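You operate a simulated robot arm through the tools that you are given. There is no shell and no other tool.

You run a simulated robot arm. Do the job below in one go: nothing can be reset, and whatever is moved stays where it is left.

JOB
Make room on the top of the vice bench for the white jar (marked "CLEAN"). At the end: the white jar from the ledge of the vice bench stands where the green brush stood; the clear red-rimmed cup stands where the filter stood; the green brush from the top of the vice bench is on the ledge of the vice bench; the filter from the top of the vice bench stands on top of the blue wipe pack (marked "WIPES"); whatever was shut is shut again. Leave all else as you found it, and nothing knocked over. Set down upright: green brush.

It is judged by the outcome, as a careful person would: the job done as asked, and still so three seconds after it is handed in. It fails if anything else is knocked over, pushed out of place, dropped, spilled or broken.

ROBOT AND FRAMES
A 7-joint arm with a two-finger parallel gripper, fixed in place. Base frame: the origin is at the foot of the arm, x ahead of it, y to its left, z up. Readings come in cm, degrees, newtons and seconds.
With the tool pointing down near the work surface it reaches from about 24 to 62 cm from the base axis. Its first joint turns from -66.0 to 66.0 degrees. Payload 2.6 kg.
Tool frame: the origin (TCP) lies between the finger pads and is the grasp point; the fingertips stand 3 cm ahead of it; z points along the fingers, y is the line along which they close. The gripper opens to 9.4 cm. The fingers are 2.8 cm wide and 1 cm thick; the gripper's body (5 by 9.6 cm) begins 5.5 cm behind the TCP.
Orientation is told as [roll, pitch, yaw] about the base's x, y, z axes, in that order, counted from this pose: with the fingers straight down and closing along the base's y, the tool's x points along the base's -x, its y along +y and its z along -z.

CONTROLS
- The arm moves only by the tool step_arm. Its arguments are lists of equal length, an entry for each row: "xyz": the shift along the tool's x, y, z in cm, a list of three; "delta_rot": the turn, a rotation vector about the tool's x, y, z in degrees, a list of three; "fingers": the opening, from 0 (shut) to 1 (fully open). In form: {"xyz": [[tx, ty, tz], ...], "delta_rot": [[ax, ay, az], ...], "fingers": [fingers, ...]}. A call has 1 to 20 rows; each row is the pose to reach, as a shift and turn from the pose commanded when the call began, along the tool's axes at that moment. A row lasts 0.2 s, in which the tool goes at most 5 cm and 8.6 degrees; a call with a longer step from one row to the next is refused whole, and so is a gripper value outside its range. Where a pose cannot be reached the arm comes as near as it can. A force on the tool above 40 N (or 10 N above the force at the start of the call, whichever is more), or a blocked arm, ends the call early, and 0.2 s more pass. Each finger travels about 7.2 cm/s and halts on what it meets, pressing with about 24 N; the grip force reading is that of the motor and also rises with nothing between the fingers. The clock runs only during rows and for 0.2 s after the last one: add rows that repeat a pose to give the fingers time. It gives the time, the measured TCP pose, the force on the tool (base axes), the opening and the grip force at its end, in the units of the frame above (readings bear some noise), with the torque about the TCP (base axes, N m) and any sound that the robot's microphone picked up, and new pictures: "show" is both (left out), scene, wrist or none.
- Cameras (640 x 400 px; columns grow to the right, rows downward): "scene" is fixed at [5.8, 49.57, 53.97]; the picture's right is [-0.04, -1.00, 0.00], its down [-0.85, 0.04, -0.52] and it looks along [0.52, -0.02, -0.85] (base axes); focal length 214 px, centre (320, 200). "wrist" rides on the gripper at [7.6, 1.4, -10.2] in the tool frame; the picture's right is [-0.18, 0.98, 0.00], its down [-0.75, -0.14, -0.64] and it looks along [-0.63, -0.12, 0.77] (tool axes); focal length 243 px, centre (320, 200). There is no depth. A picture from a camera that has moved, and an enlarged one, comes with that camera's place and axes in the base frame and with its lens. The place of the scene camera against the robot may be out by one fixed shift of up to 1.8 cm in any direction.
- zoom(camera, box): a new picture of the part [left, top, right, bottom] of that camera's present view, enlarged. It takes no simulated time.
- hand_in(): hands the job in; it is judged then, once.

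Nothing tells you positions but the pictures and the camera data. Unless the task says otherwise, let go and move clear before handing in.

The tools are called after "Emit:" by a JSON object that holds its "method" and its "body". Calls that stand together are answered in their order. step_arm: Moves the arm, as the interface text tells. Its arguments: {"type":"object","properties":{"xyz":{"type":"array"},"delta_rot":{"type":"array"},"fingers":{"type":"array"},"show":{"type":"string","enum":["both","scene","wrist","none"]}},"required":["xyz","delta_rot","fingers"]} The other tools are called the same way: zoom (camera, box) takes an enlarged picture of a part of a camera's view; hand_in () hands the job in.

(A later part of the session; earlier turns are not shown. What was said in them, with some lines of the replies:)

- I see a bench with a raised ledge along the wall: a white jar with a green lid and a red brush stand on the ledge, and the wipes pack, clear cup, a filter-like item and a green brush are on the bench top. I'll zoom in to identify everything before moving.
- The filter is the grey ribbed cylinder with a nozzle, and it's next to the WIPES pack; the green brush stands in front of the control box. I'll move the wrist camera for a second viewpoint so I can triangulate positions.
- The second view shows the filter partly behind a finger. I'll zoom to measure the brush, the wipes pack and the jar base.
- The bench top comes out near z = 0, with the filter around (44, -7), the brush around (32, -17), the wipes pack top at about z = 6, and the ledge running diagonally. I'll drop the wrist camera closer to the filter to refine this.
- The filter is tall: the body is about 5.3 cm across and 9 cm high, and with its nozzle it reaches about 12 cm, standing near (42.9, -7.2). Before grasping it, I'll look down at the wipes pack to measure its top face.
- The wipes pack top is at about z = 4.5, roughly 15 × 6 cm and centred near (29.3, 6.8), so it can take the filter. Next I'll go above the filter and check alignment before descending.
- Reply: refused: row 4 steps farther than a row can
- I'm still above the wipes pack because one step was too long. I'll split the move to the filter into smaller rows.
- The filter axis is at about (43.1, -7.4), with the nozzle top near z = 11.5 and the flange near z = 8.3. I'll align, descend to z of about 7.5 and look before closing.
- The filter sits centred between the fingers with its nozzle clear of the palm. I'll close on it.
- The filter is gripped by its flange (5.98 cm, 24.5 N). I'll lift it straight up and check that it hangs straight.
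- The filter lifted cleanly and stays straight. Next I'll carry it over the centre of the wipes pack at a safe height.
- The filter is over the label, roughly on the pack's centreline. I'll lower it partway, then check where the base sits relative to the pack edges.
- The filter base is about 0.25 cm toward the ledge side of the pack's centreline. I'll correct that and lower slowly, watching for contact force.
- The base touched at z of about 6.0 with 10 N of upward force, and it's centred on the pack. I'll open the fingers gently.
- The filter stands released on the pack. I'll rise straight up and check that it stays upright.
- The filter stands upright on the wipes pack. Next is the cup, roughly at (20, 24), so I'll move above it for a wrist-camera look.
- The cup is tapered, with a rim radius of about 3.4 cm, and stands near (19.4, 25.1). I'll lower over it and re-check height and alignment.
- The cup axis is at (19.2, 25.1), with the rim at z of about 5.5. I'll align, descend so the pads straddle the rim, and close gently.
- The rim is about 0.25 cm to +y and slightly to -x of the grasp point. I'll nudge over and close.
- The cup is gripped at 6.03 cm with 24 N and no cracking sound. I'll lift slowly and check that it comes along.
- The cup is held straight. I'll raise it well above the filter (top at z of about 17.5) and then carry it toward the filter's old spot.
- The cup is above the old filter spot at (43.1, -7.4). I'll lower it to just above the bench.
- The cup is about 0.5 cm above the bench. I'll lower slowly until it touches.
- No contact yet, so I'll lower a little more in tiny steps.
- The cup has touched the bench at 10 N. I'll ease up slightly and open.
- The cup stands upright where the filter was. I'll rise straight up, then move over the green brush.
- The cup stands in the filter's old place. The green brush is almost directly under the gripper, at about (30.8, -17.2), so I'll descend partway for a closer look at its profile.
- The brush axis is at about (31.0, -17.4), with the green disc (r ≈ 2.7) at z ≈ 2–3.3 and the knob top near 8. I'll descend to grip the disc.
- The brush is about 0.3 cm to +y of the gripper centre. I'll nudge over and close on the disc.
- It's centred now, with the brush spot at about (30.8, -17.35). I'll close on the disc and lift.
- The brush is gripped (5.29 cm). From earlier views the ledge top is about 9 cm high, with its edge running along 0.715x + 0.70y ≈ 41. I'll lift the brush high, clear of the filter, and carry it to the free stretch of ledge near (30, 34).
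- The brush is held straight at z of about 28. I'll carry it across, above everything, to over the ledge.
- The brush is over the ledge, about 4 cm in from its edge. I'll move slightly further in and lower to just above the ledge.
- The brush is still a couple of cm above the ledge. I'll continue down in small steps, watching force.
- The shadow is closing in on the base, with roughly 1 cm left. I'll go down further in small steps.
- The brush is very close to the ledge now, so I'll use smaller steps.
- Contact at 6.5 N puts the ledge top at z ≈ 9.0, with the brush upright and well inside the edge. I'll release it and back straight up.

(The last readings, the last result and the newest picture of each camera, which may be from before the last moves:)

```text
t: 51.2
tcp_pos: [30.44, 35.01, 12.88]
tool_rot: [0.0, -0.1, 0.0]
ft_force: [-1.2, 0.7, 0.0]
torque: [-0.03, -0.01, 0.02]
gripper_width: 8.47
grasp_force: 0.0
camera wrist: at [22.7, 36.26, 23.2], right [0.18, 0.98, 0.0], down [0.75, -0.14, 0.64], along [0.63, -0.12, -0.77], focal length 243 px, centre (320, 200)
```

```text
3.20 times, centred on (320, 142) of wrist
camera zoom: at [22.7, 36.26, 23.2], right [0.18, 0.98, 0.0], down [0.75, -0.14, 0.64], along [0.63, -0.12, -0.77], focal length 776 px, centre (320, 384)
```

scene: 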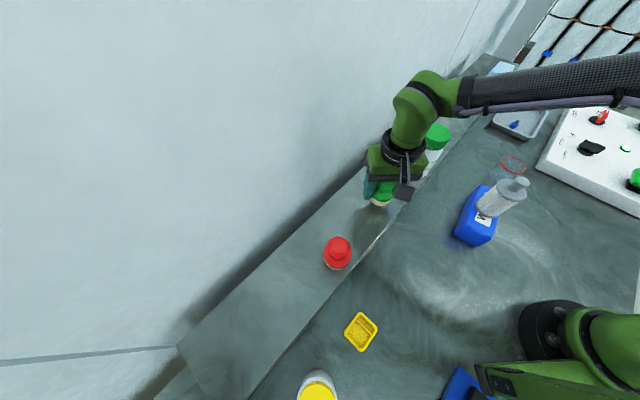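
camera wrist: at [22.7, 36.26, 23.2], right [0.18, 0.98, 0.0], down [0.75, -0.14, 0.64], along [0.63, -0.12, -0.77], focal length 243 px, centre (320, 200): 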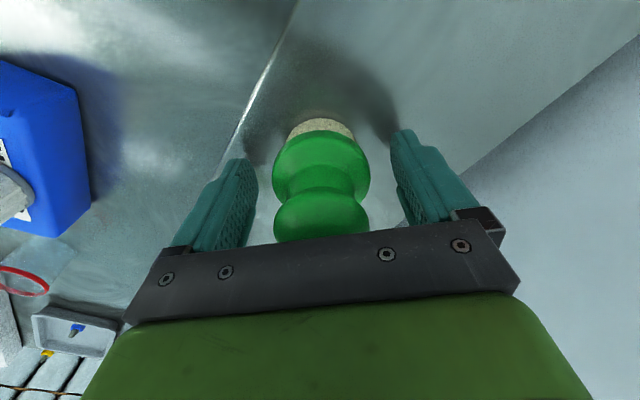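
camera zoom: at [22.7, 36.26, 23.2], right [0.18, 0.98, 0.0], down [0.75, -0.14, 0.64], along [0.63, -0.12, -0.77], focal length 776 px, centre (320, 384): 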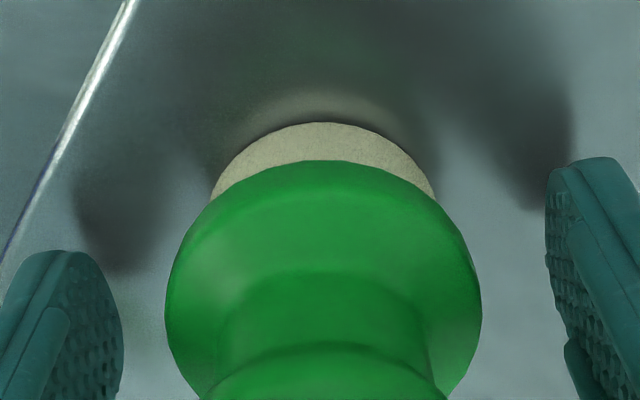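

The brush stands upright on the ledge. I'll rise clear and move above the jar.

Emit:
{"method": "step_arm", "body": {"xyz": [[0, 0, -1], [0, 0, -4], [0, 0, -8], [0, 0, -12], [0, 0, -16], [0, 0, -18.5], [-2.5, -3.2, -18.5], [-5.5, -7, -18.5], [-8, -10.2, -18.5], [-9.5, -12.5, -18.5], [-9.5, -12.5, -18.5]], "delta_rot": [[0, 0, 0], [0, 0, 0], [0, 0, 0], [0, 0, 0], [0, 0, 0], [0, 0, 0], [0, 0, 0], [0, 0, 0], [0, 0, 0], [0, 0, 0], [0, 0, 0]], "fingers": [0.9, 0.9, 1, 1, 1, 1, 1, 1, 1, 1, 1], "show": "both"}}

Emit:
{"method": "zoom", "body": {"camera": "wrist", "box": [160, 0, 480, 200]}}

Emit:
{"method": "zoom", "body": {"camera": "scene", "box": [310, 110, 470, 230]}}

```text
t: 53.6
tcp_pos: [40.06, 22.19, 31.51]
tool_rot: [0.1, 0.0, 0.0]
ft_force: [1.4, 0.0, -0.1]
torque: [0.0, 0.0, 0.0]
gripper_width: 9.4
grasp_force: 0.0
camera wrist: at [32.39, 23.47, 41.87], right [0.18, 0.98, 0.0], down [0.75, -0.14, 0.64], along [0.63, -0.12, -0.77], focal length 243 px, centre (320, 200)
```

scene: 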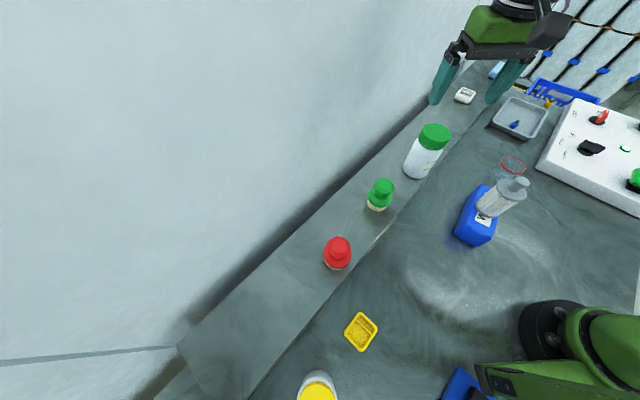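
wrist: 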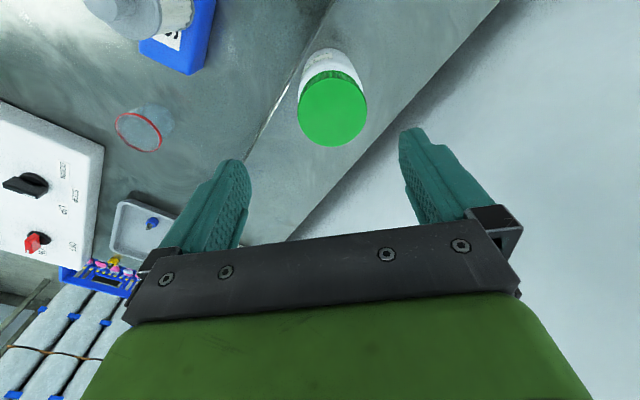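

```text
2.00 times, centred on (320, 100) of wrist
camera zoom: at [32.39, 23.47, 41.87], right [0.18, 0.98, 0.0], down [0.75, -0.14, 0.64], along [0.63, -0.12, -0.77], focal length 485 px, centre (320, 400)
```

zoom: 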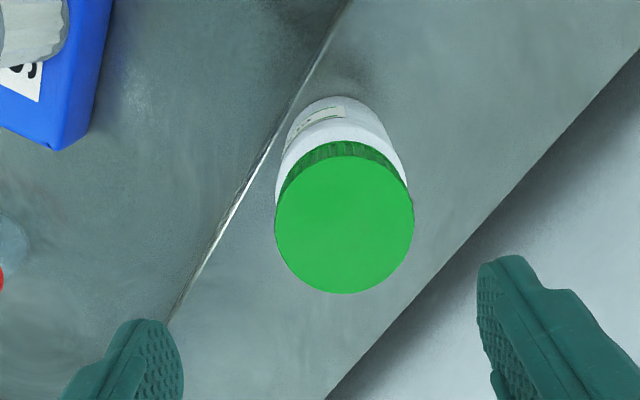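

```text
3.33 times, centred on (390, 170) of scene
camera zoom: at [5.81, 49.57, 53.97], right [-0.04, -1.0, 0.0], down [-0.85, 0.04, -0.52], along [0.52, -0.02, -0.85], focal length 715 px, centre (87, 300)
```

zoom: 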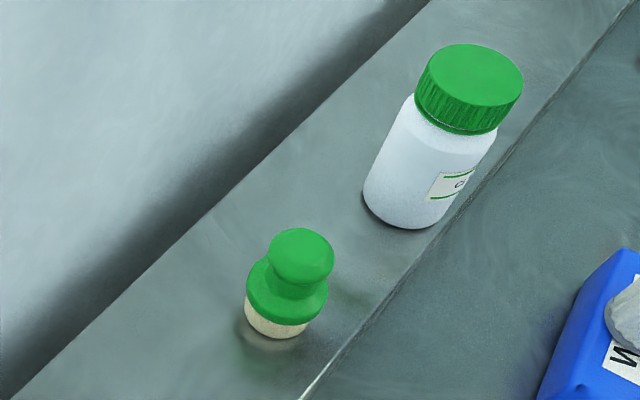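

The green brush stands upright on the ledge next to the red one. The jar is at about (39.65, 23.3), roughly 6 cm across, with its lid top near z = 22. I'll centre over it and check.

Emit:
{"method": "step_arm", "body": {"xyz": [[0.4, 1.1, 2], [0.4, 1.1, 4], [0.4, 1.1, 4.5], [0.4, 1.1, 4.5]], "delta_rot": [[0, 0, 0], [0, 0, 0], [0, 0, 0], [0, 0, 0]], "fingers": [1, 1, 1, 1], "show": "wrist"}}

Emit:
{"method": "zoom", "body": {"camera": "wrist", "box": [200, 20, 440, 200]}}

```text
t: 54.6
tcp_pos: [39.66, 23.37, 27.1]
tool_rot: [-0.1, 0.0, 0.0]
ft_force: [-0.5, 0.3, -0.6]
torque: [0.04, 0.0, 0.0]
gripper_width: 9.4
grasp_force: 0.1
camera wrist: at [32.01, 24.75, 37.31], right [0.18, 0.98, 0.0], down [0.75, -0.14, 0.64], along [0.63, -0.12, -0.77], focal length 243 px, centre (320, 200)
```

wrist: 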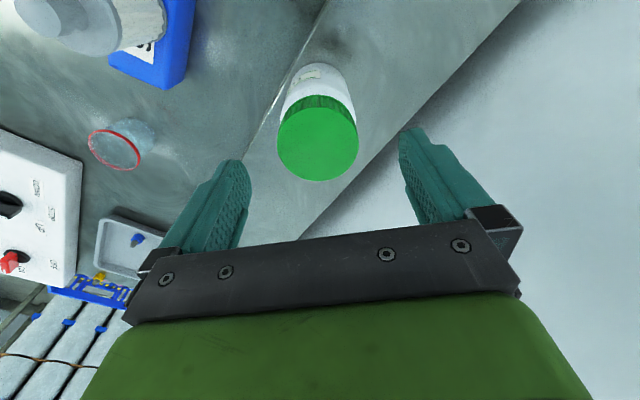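

```text
2.22 times, centred on (320, 110) of wrist
camera zoom: at [32.01, 24.75, 37.31], right [0.18, 0.98, 0.0], down [0.75, -0.14, 0.64], along [0.63, -0.12, -0.77], focal length 539 px, centre (320, 400)
```

zoom: 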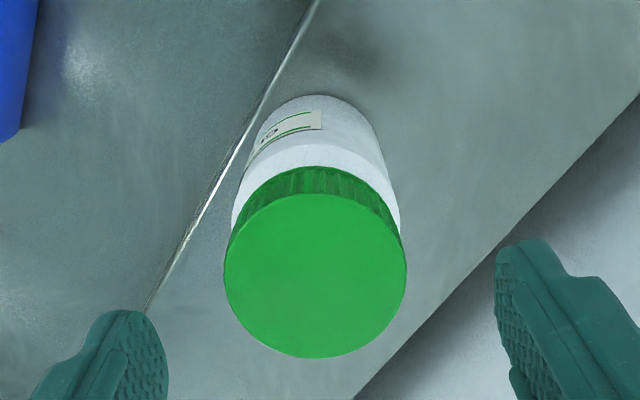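

The jar is nearly centred under the gripper, with its lid top at z ≈ 22.1. I'll descend to z ≈ 17.3 so the pads grip the body below the lid, with the palm just above it.

Emit:
{"method": "step_arm", "body": {"xyz": [[0.12, -0.1, 2], [0.12, -0.1, 5], [0.12, -0.1, 8], [0.12, -0.1, 9.2], [0.12, -0.1, 9.7], [0.12, -0.1, 9.7]], "delta_rot": [[0, 0, 0], [0, 0, 0], [0, 0, 0], [0, 0, 0], [0, 0, 0], [0, 0, 0]], "fingers": [1, 1, 1, 1, 1, 1], "show": "both"}}

Emit:
{"method": "zoom", "body": {"camera": "wrist", "box": [200, 60, 440, 240]}}

Emit:
{"method": "zoom", "body": {"camera": "scene", "box": [370, 80, 510, 200]}}

```text
t: 56.0
tcp_pos: [39.42, 23.68, 17.39]
tool_rot: [0.0, 0.0, 0.0]
ft_force: [-1.0, 0.8, -1.1]
torque: [-0.02, -0.02, 0.0]
gripper_width: 9.39
grasp_force: 0.1
camera wrist: at [31.76, 24.86, 27.58], right [0.18, 0.98, 0.0], down [0.75, -0.14, 0.64], along [0.63, -0.12, -0.77], focal length 243 px, centre (320, 200)
```

scene: 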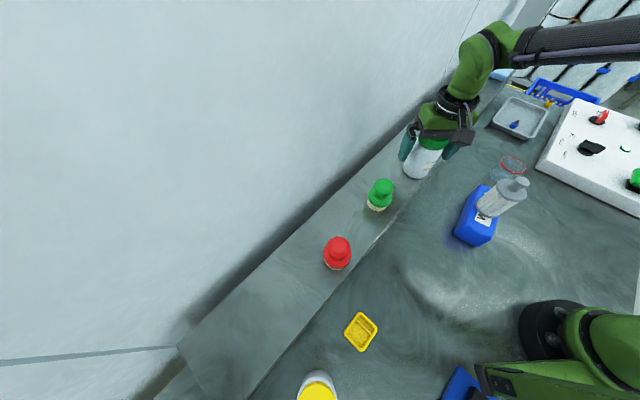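
wrist: 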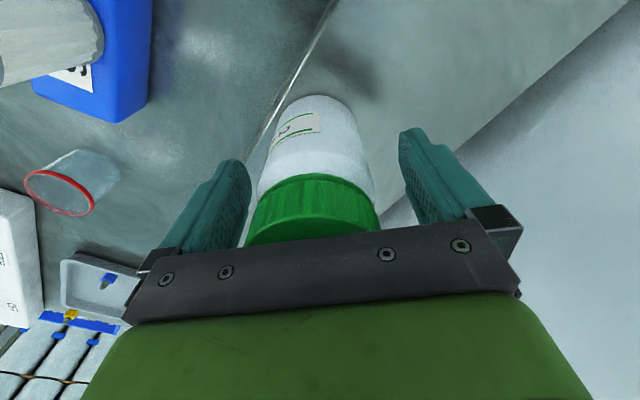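

```text
2.22 times, centred on (320, 150) of wrist
camera zoom: at [31.76, 24.86, 27.58], right [0.18, 0.98, 0.0], down [0.75, -0.14, 0.64], along [0.63, -0.12, -0.77], focal length 539 px, centre (320, 311)
```

zoom: 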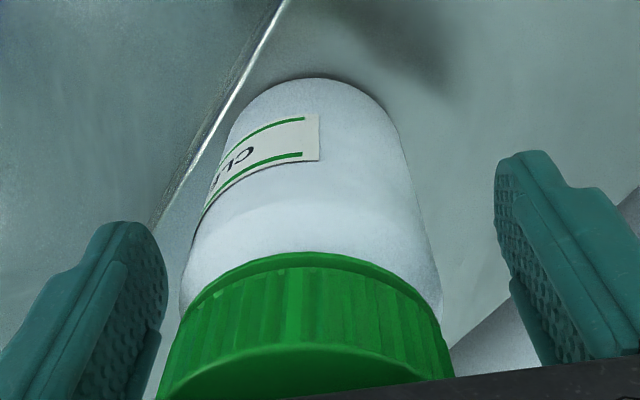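

```text
3.33 times, centred on (440, 140) of scene
camera zoom: at [5.8, 49.57, 53.97], right [-0.04, -1.0, 0.0], down [-0.85, 0.04, -0.52], along [0.52, -0.02, -0.85], focal length 715 px, centre (-80, 400)
```

zoom: 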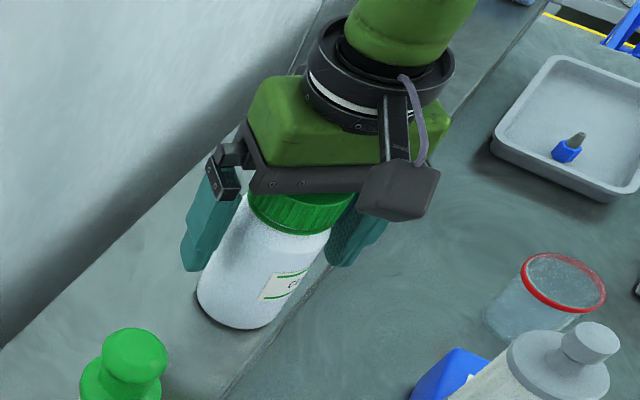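

The jar is about 0.25 cm to -y of centre. I'll nudge and then close on its body.

Emit:
{"method": "step_arm", "body": {"xyz": [[0, -0.25, 0], [0, -0.25, 0], [0, -0.25, 0], [0, -0.25, 0], [0, -0.25, 0], [0, -0.25, 0], [0, -0.25, 0]], "delta_rot": [[0, 0, 0], [0, 0, 0], [0, 0, 0], [0, 0, 0], [0, 0, 0], [0, 0, 0], [0, 0, 0]], "fingers": [1, 1, 0.85, 0.7, 0.6, 0.5, 0.4], "show": "wrist"}}

Emit:
{"method": "zoom", "body": {"camera": "wrist", "box": [200, 60, 440, 240]}}

```text
t: 57.6
tcp_pos: [39.46, 23.17, 17.33]
tool_rot: [-0.1, 0.0, 0.0]
ft_force: [0.2, -1.0, 1.0]
torque: [-0.01, 0.01, 0.03]
gripper_width: 6.48
grasp_force: 24.1
camera wrist: at [31.78, 24.56, 27.61], right [0.18, 0.98, 0.0], down [0.75, -0.14, 0.64], along [0.63, -0.12, -0.77], focal length 243 px, centre (320, 200)
```

wrist: 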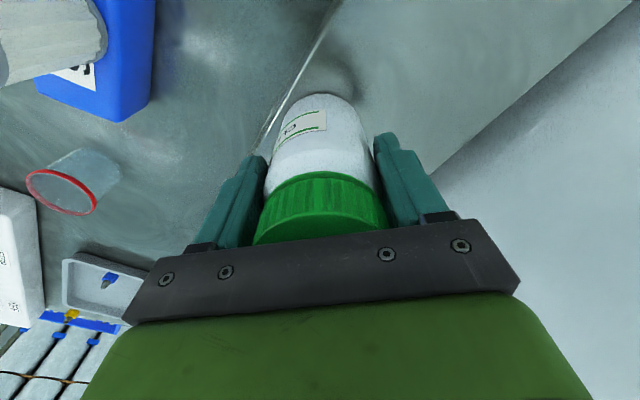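

```text
2.22 times, centred on (320, 150) of wrist
camera zoom: at [31.78, 24.56, 27.61], right [0.18, 0.98, 0.0], down [0.75, -0.14, 0.64], along [0.63, -0.12, -0.77], focal length 539 px, centre (320, 311)
```

zoom: 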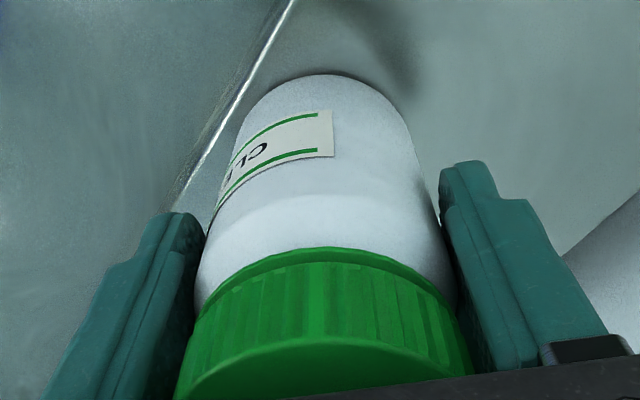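

The jar is gripped at 6.48 cm. I'll lift slowly and check the hold.

Emit:
{"method": "step_arm", "body": {"xyz": [[0, 0, -0.3], [0, 0, -0.8], [0, 0, -1.5], [0, 0, -2.5], [0, 0, -4], [0, 0, -4]], "delta_rot": [[0, 0, 0], [0, 0, 0], [0, 0, 0], [0, 0, 0], [0, 0, 0], [0, 0, 0]], "fingers": [0.4, 0.4, 0.4, 0.4, 0.4, 0.4], "show": "both"}}

Emit:
{"method": "zoom", "body": {"camera": "wrist", "box": [200, 60, 440, 240]}}

```text
t: 59.0
tcp_pos: [39.22, 23.27, 21.34]
tool_rot: [0.0, 0.0, 0.0]
ft_force: [-0.2, 1.0, -0.6]
torque: [0.0, -0.02, 0.04]
gripper_width: 6.48
grasp_force: 23.9
camera wrist: at [31.65, 24.49, 31.52], right [0.18, 0.98, 0.0], down [0.75, -0.14, 0.64], along [0.63, -0.12, -0.77], focal length 243 px, centre (320, 200)
```

scene: 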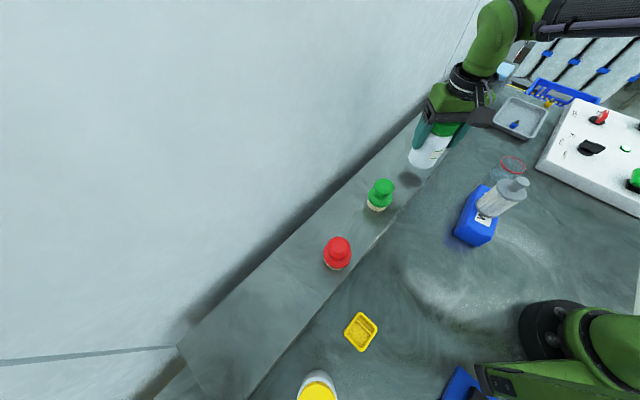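
wrist: 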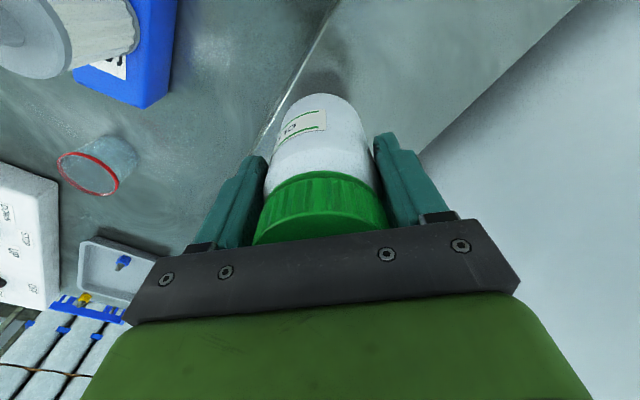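

```text
2.22 times, centred on (320, 150) of wrist
camera zoom: at [31.65, 24.49, 31.52], right [0.18, 0.98, 0.0], down [0.75, -0.14, 0.64], along [0.63, -0.12, -0.77], focal length 539 px, centre (320, 311)
```

zoom: 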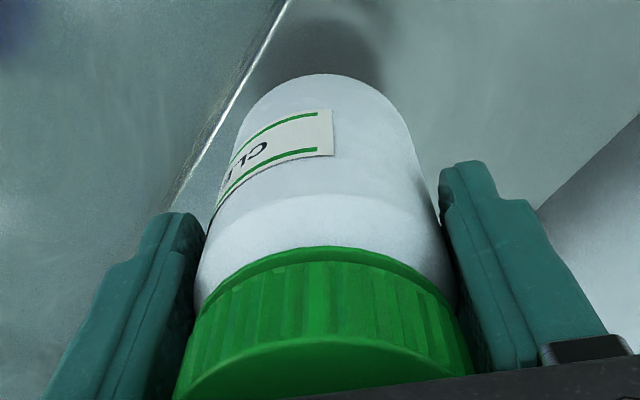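

The jar is held firmly. I'll raise it above the filter's height, carry it to over the brush's old spot (30.85, -17.25), and stop high.

Emit:
{"method": "step_arm", "body": {"xyz": [[0, 0, -2], [0, 0, -5.5], [0, 0, -9], [0.3, -1.5, -9], [0.95, -4.5, -9], [1.7, -8, -9], [2.5, -11.8, -9], [3.3, -15.6, -9], [4.1, -19.4, -9], [4.9, -23.2, -9], [5.7, -27, -9], [6.5, -30.6, -9], [7.2, -34, -9], [7.9, -37.2, -9], [8.4, -39.5, -9], [8.62, -40.46, -9], [8.62, -40.46, -9]], "delta_rot": [[0, 0, 0], [0, 0, 0], [0, 0, 0], [0, 0, 0], [0, 0, 0], [0, 0, 0], [0, 0, 0], [0, 0, 0], [0, 0, 0], [0, 0, 0], [0, 0, 0], [0, 0, 0], [0, 0, 0], [0, 0, 0], [0, 0, 0], [0, 0, 0], [0, 0, 0]], "fingers": [0.4, 0.4, 0.4, 0.4, 0.4, 0.4, 0.4, 0.4, 0.4, 0.4, 0.4, 0.4, 0.4, 0.4, 0.4, 0.4, 0.4], "show": "both"}}

```text
t: 62.6
tcp_pos: [30.76, -17.43, 30.28]
tool_rot: [0.1, -0.1, 0.0]
ft_force: [-0.2, 0.8, -0.2]
torque: [0.02, 0.01, 0.0]
gripper_width: 6.47
grasp_force: 24.1
camera wrist: at [23.02, -16.13, 40.59], right [0.18, 0.98, 0.0], down [0.75, -0.14, 0.64], along [0.63, -0.12, -0.77], focal length 243 px, centre (320, 200)
```

scene: 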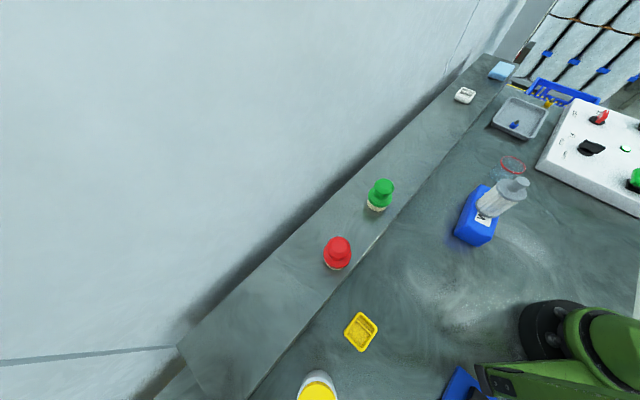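
wrist: 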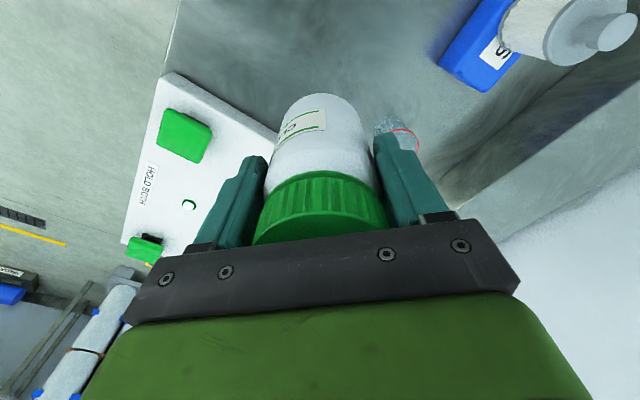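

The jar is above the brush's old spot. I'll lower it to about 1 cm above the bench.

Emit:
{"method": "step_arm", "body": {"xyz": [[0, 0, 2], [0, 0, 5.5], [0, 0, 9.5], [0, 0, 13.5], [0, 0, 17], [0, 0, 19.5], [0, 0, 21], [0, 0, 21]], "delta_rot": [[0, 0, 0], [0, 0, 0], [0, 0, 0], [0, 0, 0], [0, 0, 0], [0, 0, 0], [0, 0, 0], [0, 0, 0]], "fingers": [0.4, 0.4, 0.4, 0.4, 0.4, 0.4, 0.4, 0.4], "show": "both"}}

```text
t: 64.4
tcp_pos: [30.68, -17.15, 9.41]
tool_rot: [0.0, -0.1, 0.0]
ft_force: [-0.4, -0.2, -0.4]
torque: [-0.03, 0.04, 0.0]
gripper_width: 6.45
grasp_force: 23.8
camera wrist: at [22.99, -15.89, 19.65], right [0.18, 0.98, 0.0], down [0.75, -0.14, 0.64], along [0.63, -0.12, -0.77], focal length 243 px, centre (320, 200)
```

scene: 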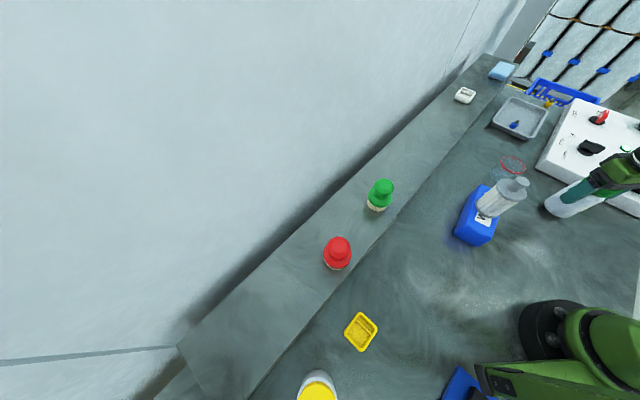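
wrist: 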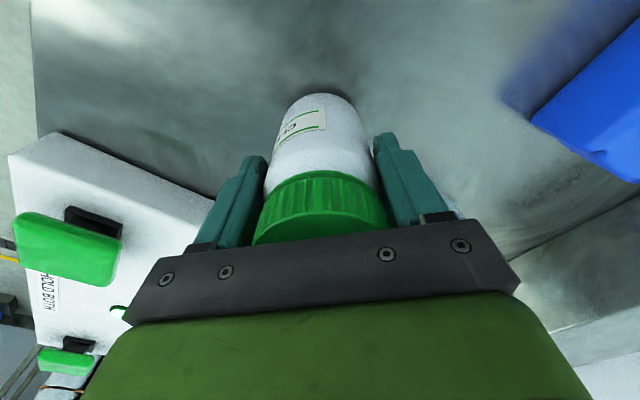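

The jar is about 1 cm above the bench at (30.7, -17.2). I'll lower the rest slowly.

Emit:
{"method": "step_arm", "body": {"xyz": [[0, 0, 0.3], [0, 0, 0.5], [0, 0, 0.7], [0, 0, 0.8], [0, 0, 0.8]], "delta_rot": [[0, 0, 0], [0, 0, 0], [0, 0, 0], [0, 0, 0], [0, 0, 0]], "fingers": [0.4, 0.4, 0.4, 0.4, 0.4], "show": "none"}}

```text
t: 65.6
tcp_pos: [30.79, -17.12, 8.46]
tool_rot: [0.0, 0.0, 0.0]
ft_force: [-0.1, -0.2, -1.5]
torque: [0.01, 0.01, -0.02]
gripper_width: 6.42
grasp_force: 23.7
```

No contact yet, so I'll continue in tiny steps.

Emit:
{"method": "step_arm", "body": {"xyz": [[0, 0, 0.08], [0, 0, 0.16], [0, 0, 0.24], [0, 0, 0.24]], "delta_rot": [[0, 0, 0], [0, 0, 0], [0, 0, 0], [0, 0, 0]], "fingers": [0.4, 0.4, 0.4, 0.4], "show": "wrist"}}

Emit:
{"method": "zoom", "body": {"camera": "scene", "box": [510, 140, 640, 240]}}

```text
t: 66.6
tcp_pos: [30.75, -17.19, 8.22]
tool_rot: [-0.1, -0.1, 0.0]
ft_force: [-0.5, 4.9, 13.3]
torque: [0.2, -0.09, 0.02]
gripper_width: 6.38
grasp_force: 24.2
camera wrist: at [23.11, -15.89, 18.57], right [0.18, 0.98, 0.0], down [0.75, -0.14, 0.64], along [0.63, -0.12, -0.77], focal length 243 px, centre (320, 200)
```

wrist: 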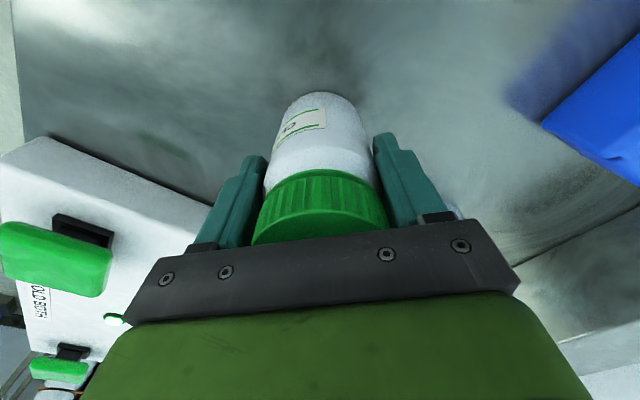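

```text
4.00 times, centred on (575, 190) of scene
camera zoom: at [5.8, 49.58, 53.97], right [-0.04, -1.0, 0.0], down [-0.85, 0.04, -0.52], along [0.52, -0.02, -0.85], focal length 858 px, centre (-700, 240)
```

zoom: 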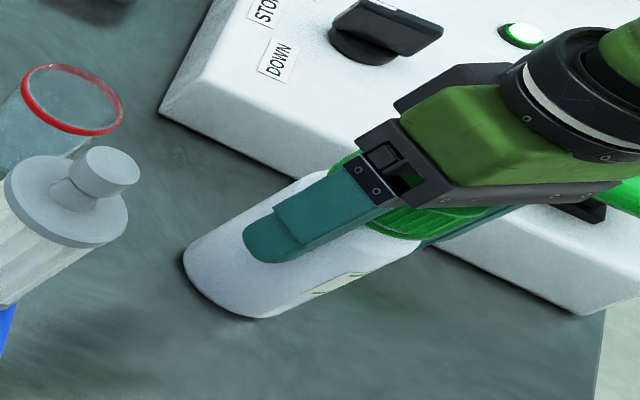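

The jar is in contact with the bench at 13 N. I'll ease up slightly and open gently.

Emit:
{"method": "step_arm", "body": {"xyz": [[0, 0, -0.1], [0, 0, -0.1], [0, 0, -0.1], [0, 0, -0.1], [0, 0, -0.1], [0, 0, -0.1], [0, 0, -0.1]], "delta_rot": [[0, 0, 0], [0, 0, 0], [0, 0, 0], [0, 0, 0], [0, 0, 0], [0, 0, 0], [0, 0, 0]], "fingers": [0.6, 0.68, 0.72, 0.8, 0.9, 1, 1], "show": "both"}}

Emit:
{"method": "zoom", "body": {"camera": "wrist", "box": [200, 60, 440, 240]}}

```text
t: 68.2
tcp_pos: [30.73, -17.27, 8.37]
tool_rot: [0.1, 0.0, 0.0]
ft_force: [0.6, 0.2, -0.7]
torque: [0.02, 0.02, 0.0]
gripper_width: 9.4
grasp_force: 0.1
camera wrist: at [23.07, -15.96, 18.64], right [0.18, 0.98, 0.0], down [0.75, -0.14, 0.64], along [0.63, -0.12, -0.77], focal length 243 px, centre (320, 200)
```

scene: 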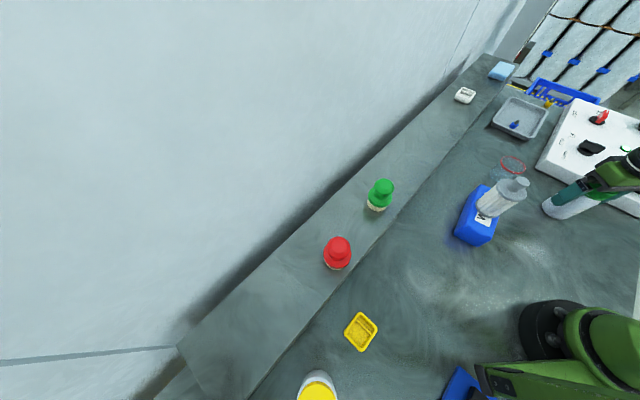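
wrist: 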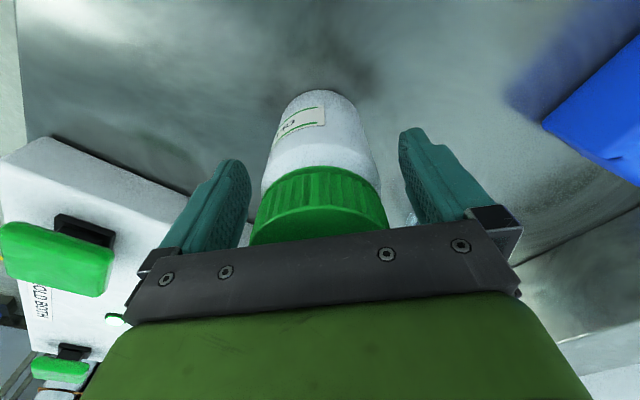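

```text
2.22 times, centred on (320, 150) of wrist
camera zoom: at [23.07, -15.96, 18.64], right [0.18, 0.98, 0.0], down [0.75, -0.14, 0.64], along [0.63, -0.12, -0.77], focal length 539 px, centre (320, 311)
```

zoom: 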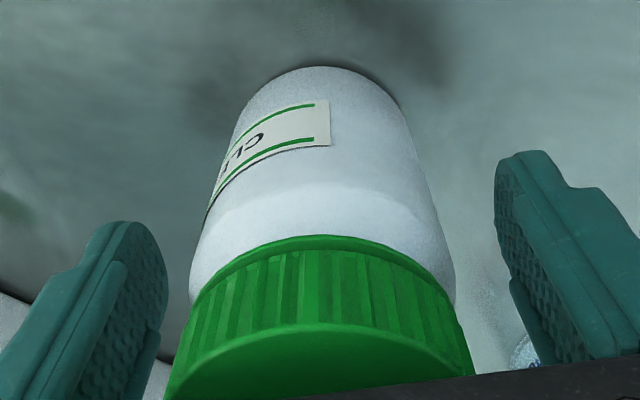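

The jar stands upright and is released. I'll rise straight up well clear, then review the whole scene.

Emit:
{"method": "step_arm", "body": {"xyz": [[0, 0, -1], [0, 0, -4], [0, 0, -8], [0, 0, -12], [0, 0, -16], [0, 0, -20], [0, 0, -22], [0, 0, -22], [0, 0, -22], [0, 0, -22]], "delta_rot": [[0, 0, 0], [0, 0, 0], [0, 0, 0], [0, 0, 0], [0, 0, 0], [0, 0, 0], [0, 0, 0], [0, 0, 0], [0, 0, 0], [0, 0, 0]], "fingers": [1, 1, 1, 1, 1, 1, 1, 1, 1, 1], "show": "both"}}

Emit:
{"method": "zoom", "body": {"camera": "scene", "box": [440, 100, 640, 260]}}

Emit:
{"method": "zoom", "body": {"camera": "wrist", "box": [160, 0, 480, 200]}}

Emit:
{"method": "zoom", "body": {"camera": "scene", "box": [300, 160, 440, 280]}}

```text
t: 70.4
tcp_pos: [30.76, -17.27, 30.44]
tool_rot: [0.0, 0.0, 0.0]
ft_force: [-0.1, -0.7, -0.3]
torque: [0.02, -0.04, 0.04]
gripper_width: 9.41
grasp_force: 0.0
camera wrist: at [23.03, -15.88, 40.75], right [0.18, 0.98, 0.0], down [0.75, -0.14, 0.64], along [0.63, -0.12, -0.77], focal length 243 px, centre (320, 200)
```

scene: 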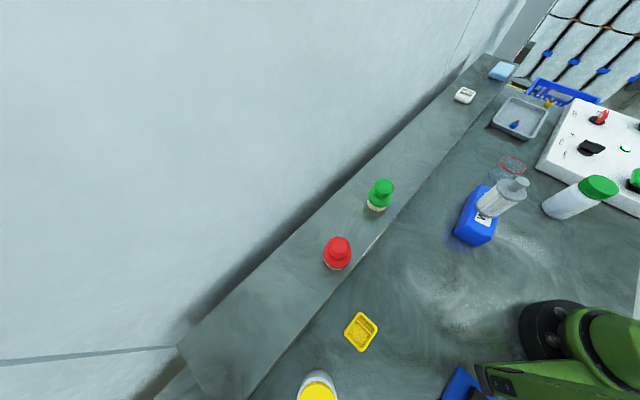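
wrist: 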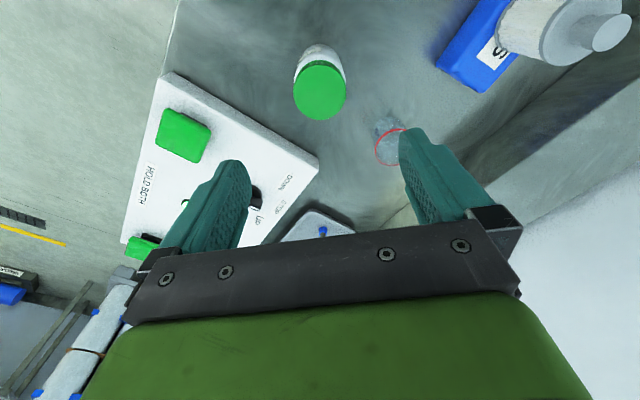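

```text
2.50 times, centred on (540, 180) of scene
camera zoom: at [5.8, 49.57, 53.97], right [-0.04, -1.0, 0.0], down [-0.85, 0.04, -0.52], along [0.52, -0.02, -0.85], focal length 536 px, centre (-230, 250)
```

zoom: 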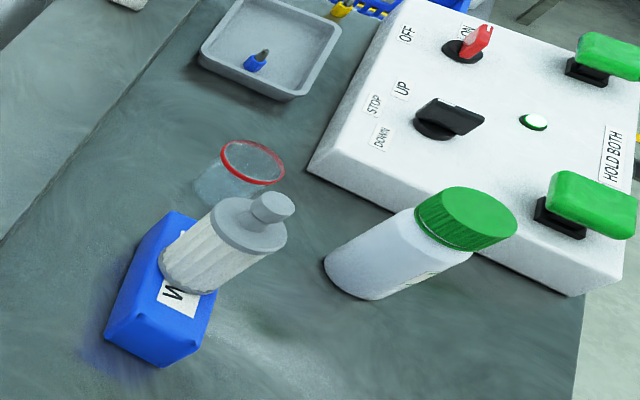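

```text
2.00 times, centred on (320, 100) of wrist
camera zoom: at [23.03, -15.88, 40.75], right [0.18, 0.98, 0.0], down [0.75, -0.14, 0.64], along [0.63, -0.12, -0.77], focal length 485 px, centre (320, 400)
```

zoom: 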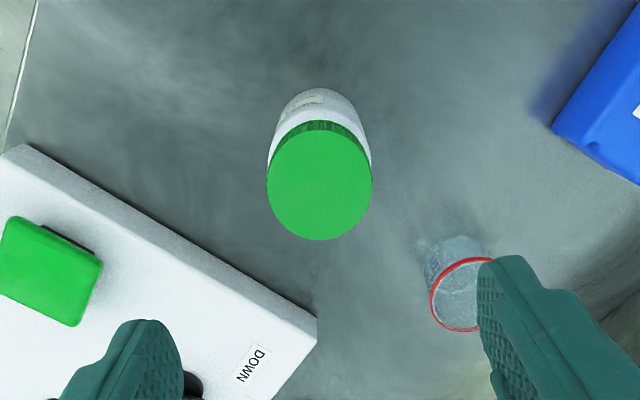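

```text
3.33 times, centred on (370, 220) of scene
camera zoom: at [5.8, 49.57, 53.97], right [-0.04, -1.0, 0.0], down [-0.85, 0.04, -0.52], along [0.52, -0.02, -0.85], focal length 715 px, centre (153, 133)
```

zoom: 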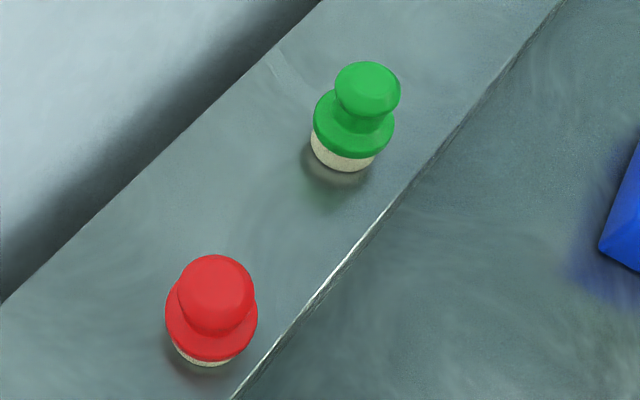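

Everything is in place and the gripper is empty and clear:
- **Jar:** stands where the green brush was.
- **Cup:** stands where the filter was.
- **Filter:** stands upright on the wipes pack.
- **Green brush:** stands upright on the ledge.

Nothing was opened, and the other items look unmoved, so I'm handing in.

Emit:
{"method": "hand_in", "body": {}}

```text
The job is handed in.
```

The job is done and handed in; in the last pictures everything was standing and nothing had been knocked over. I don't have the judge's result.

- **White jar:** it stands where the green brush stood, within a few millimetres, with its lid still on.
- **Clear red-rimmed cup:** it stands where the filter stood, also within a few millimetres.
- **Filter:** it stands upright, centred on top of the blue wipe pack.
- **Green brush:** it stands upright on the ledge, between the red brush and the spot where the jar had been.

Nothing was opened, so nothing needed shutting. The wipe pack and the other items look unmoved in the camera views. The gripper is empty and well clear above the bench.
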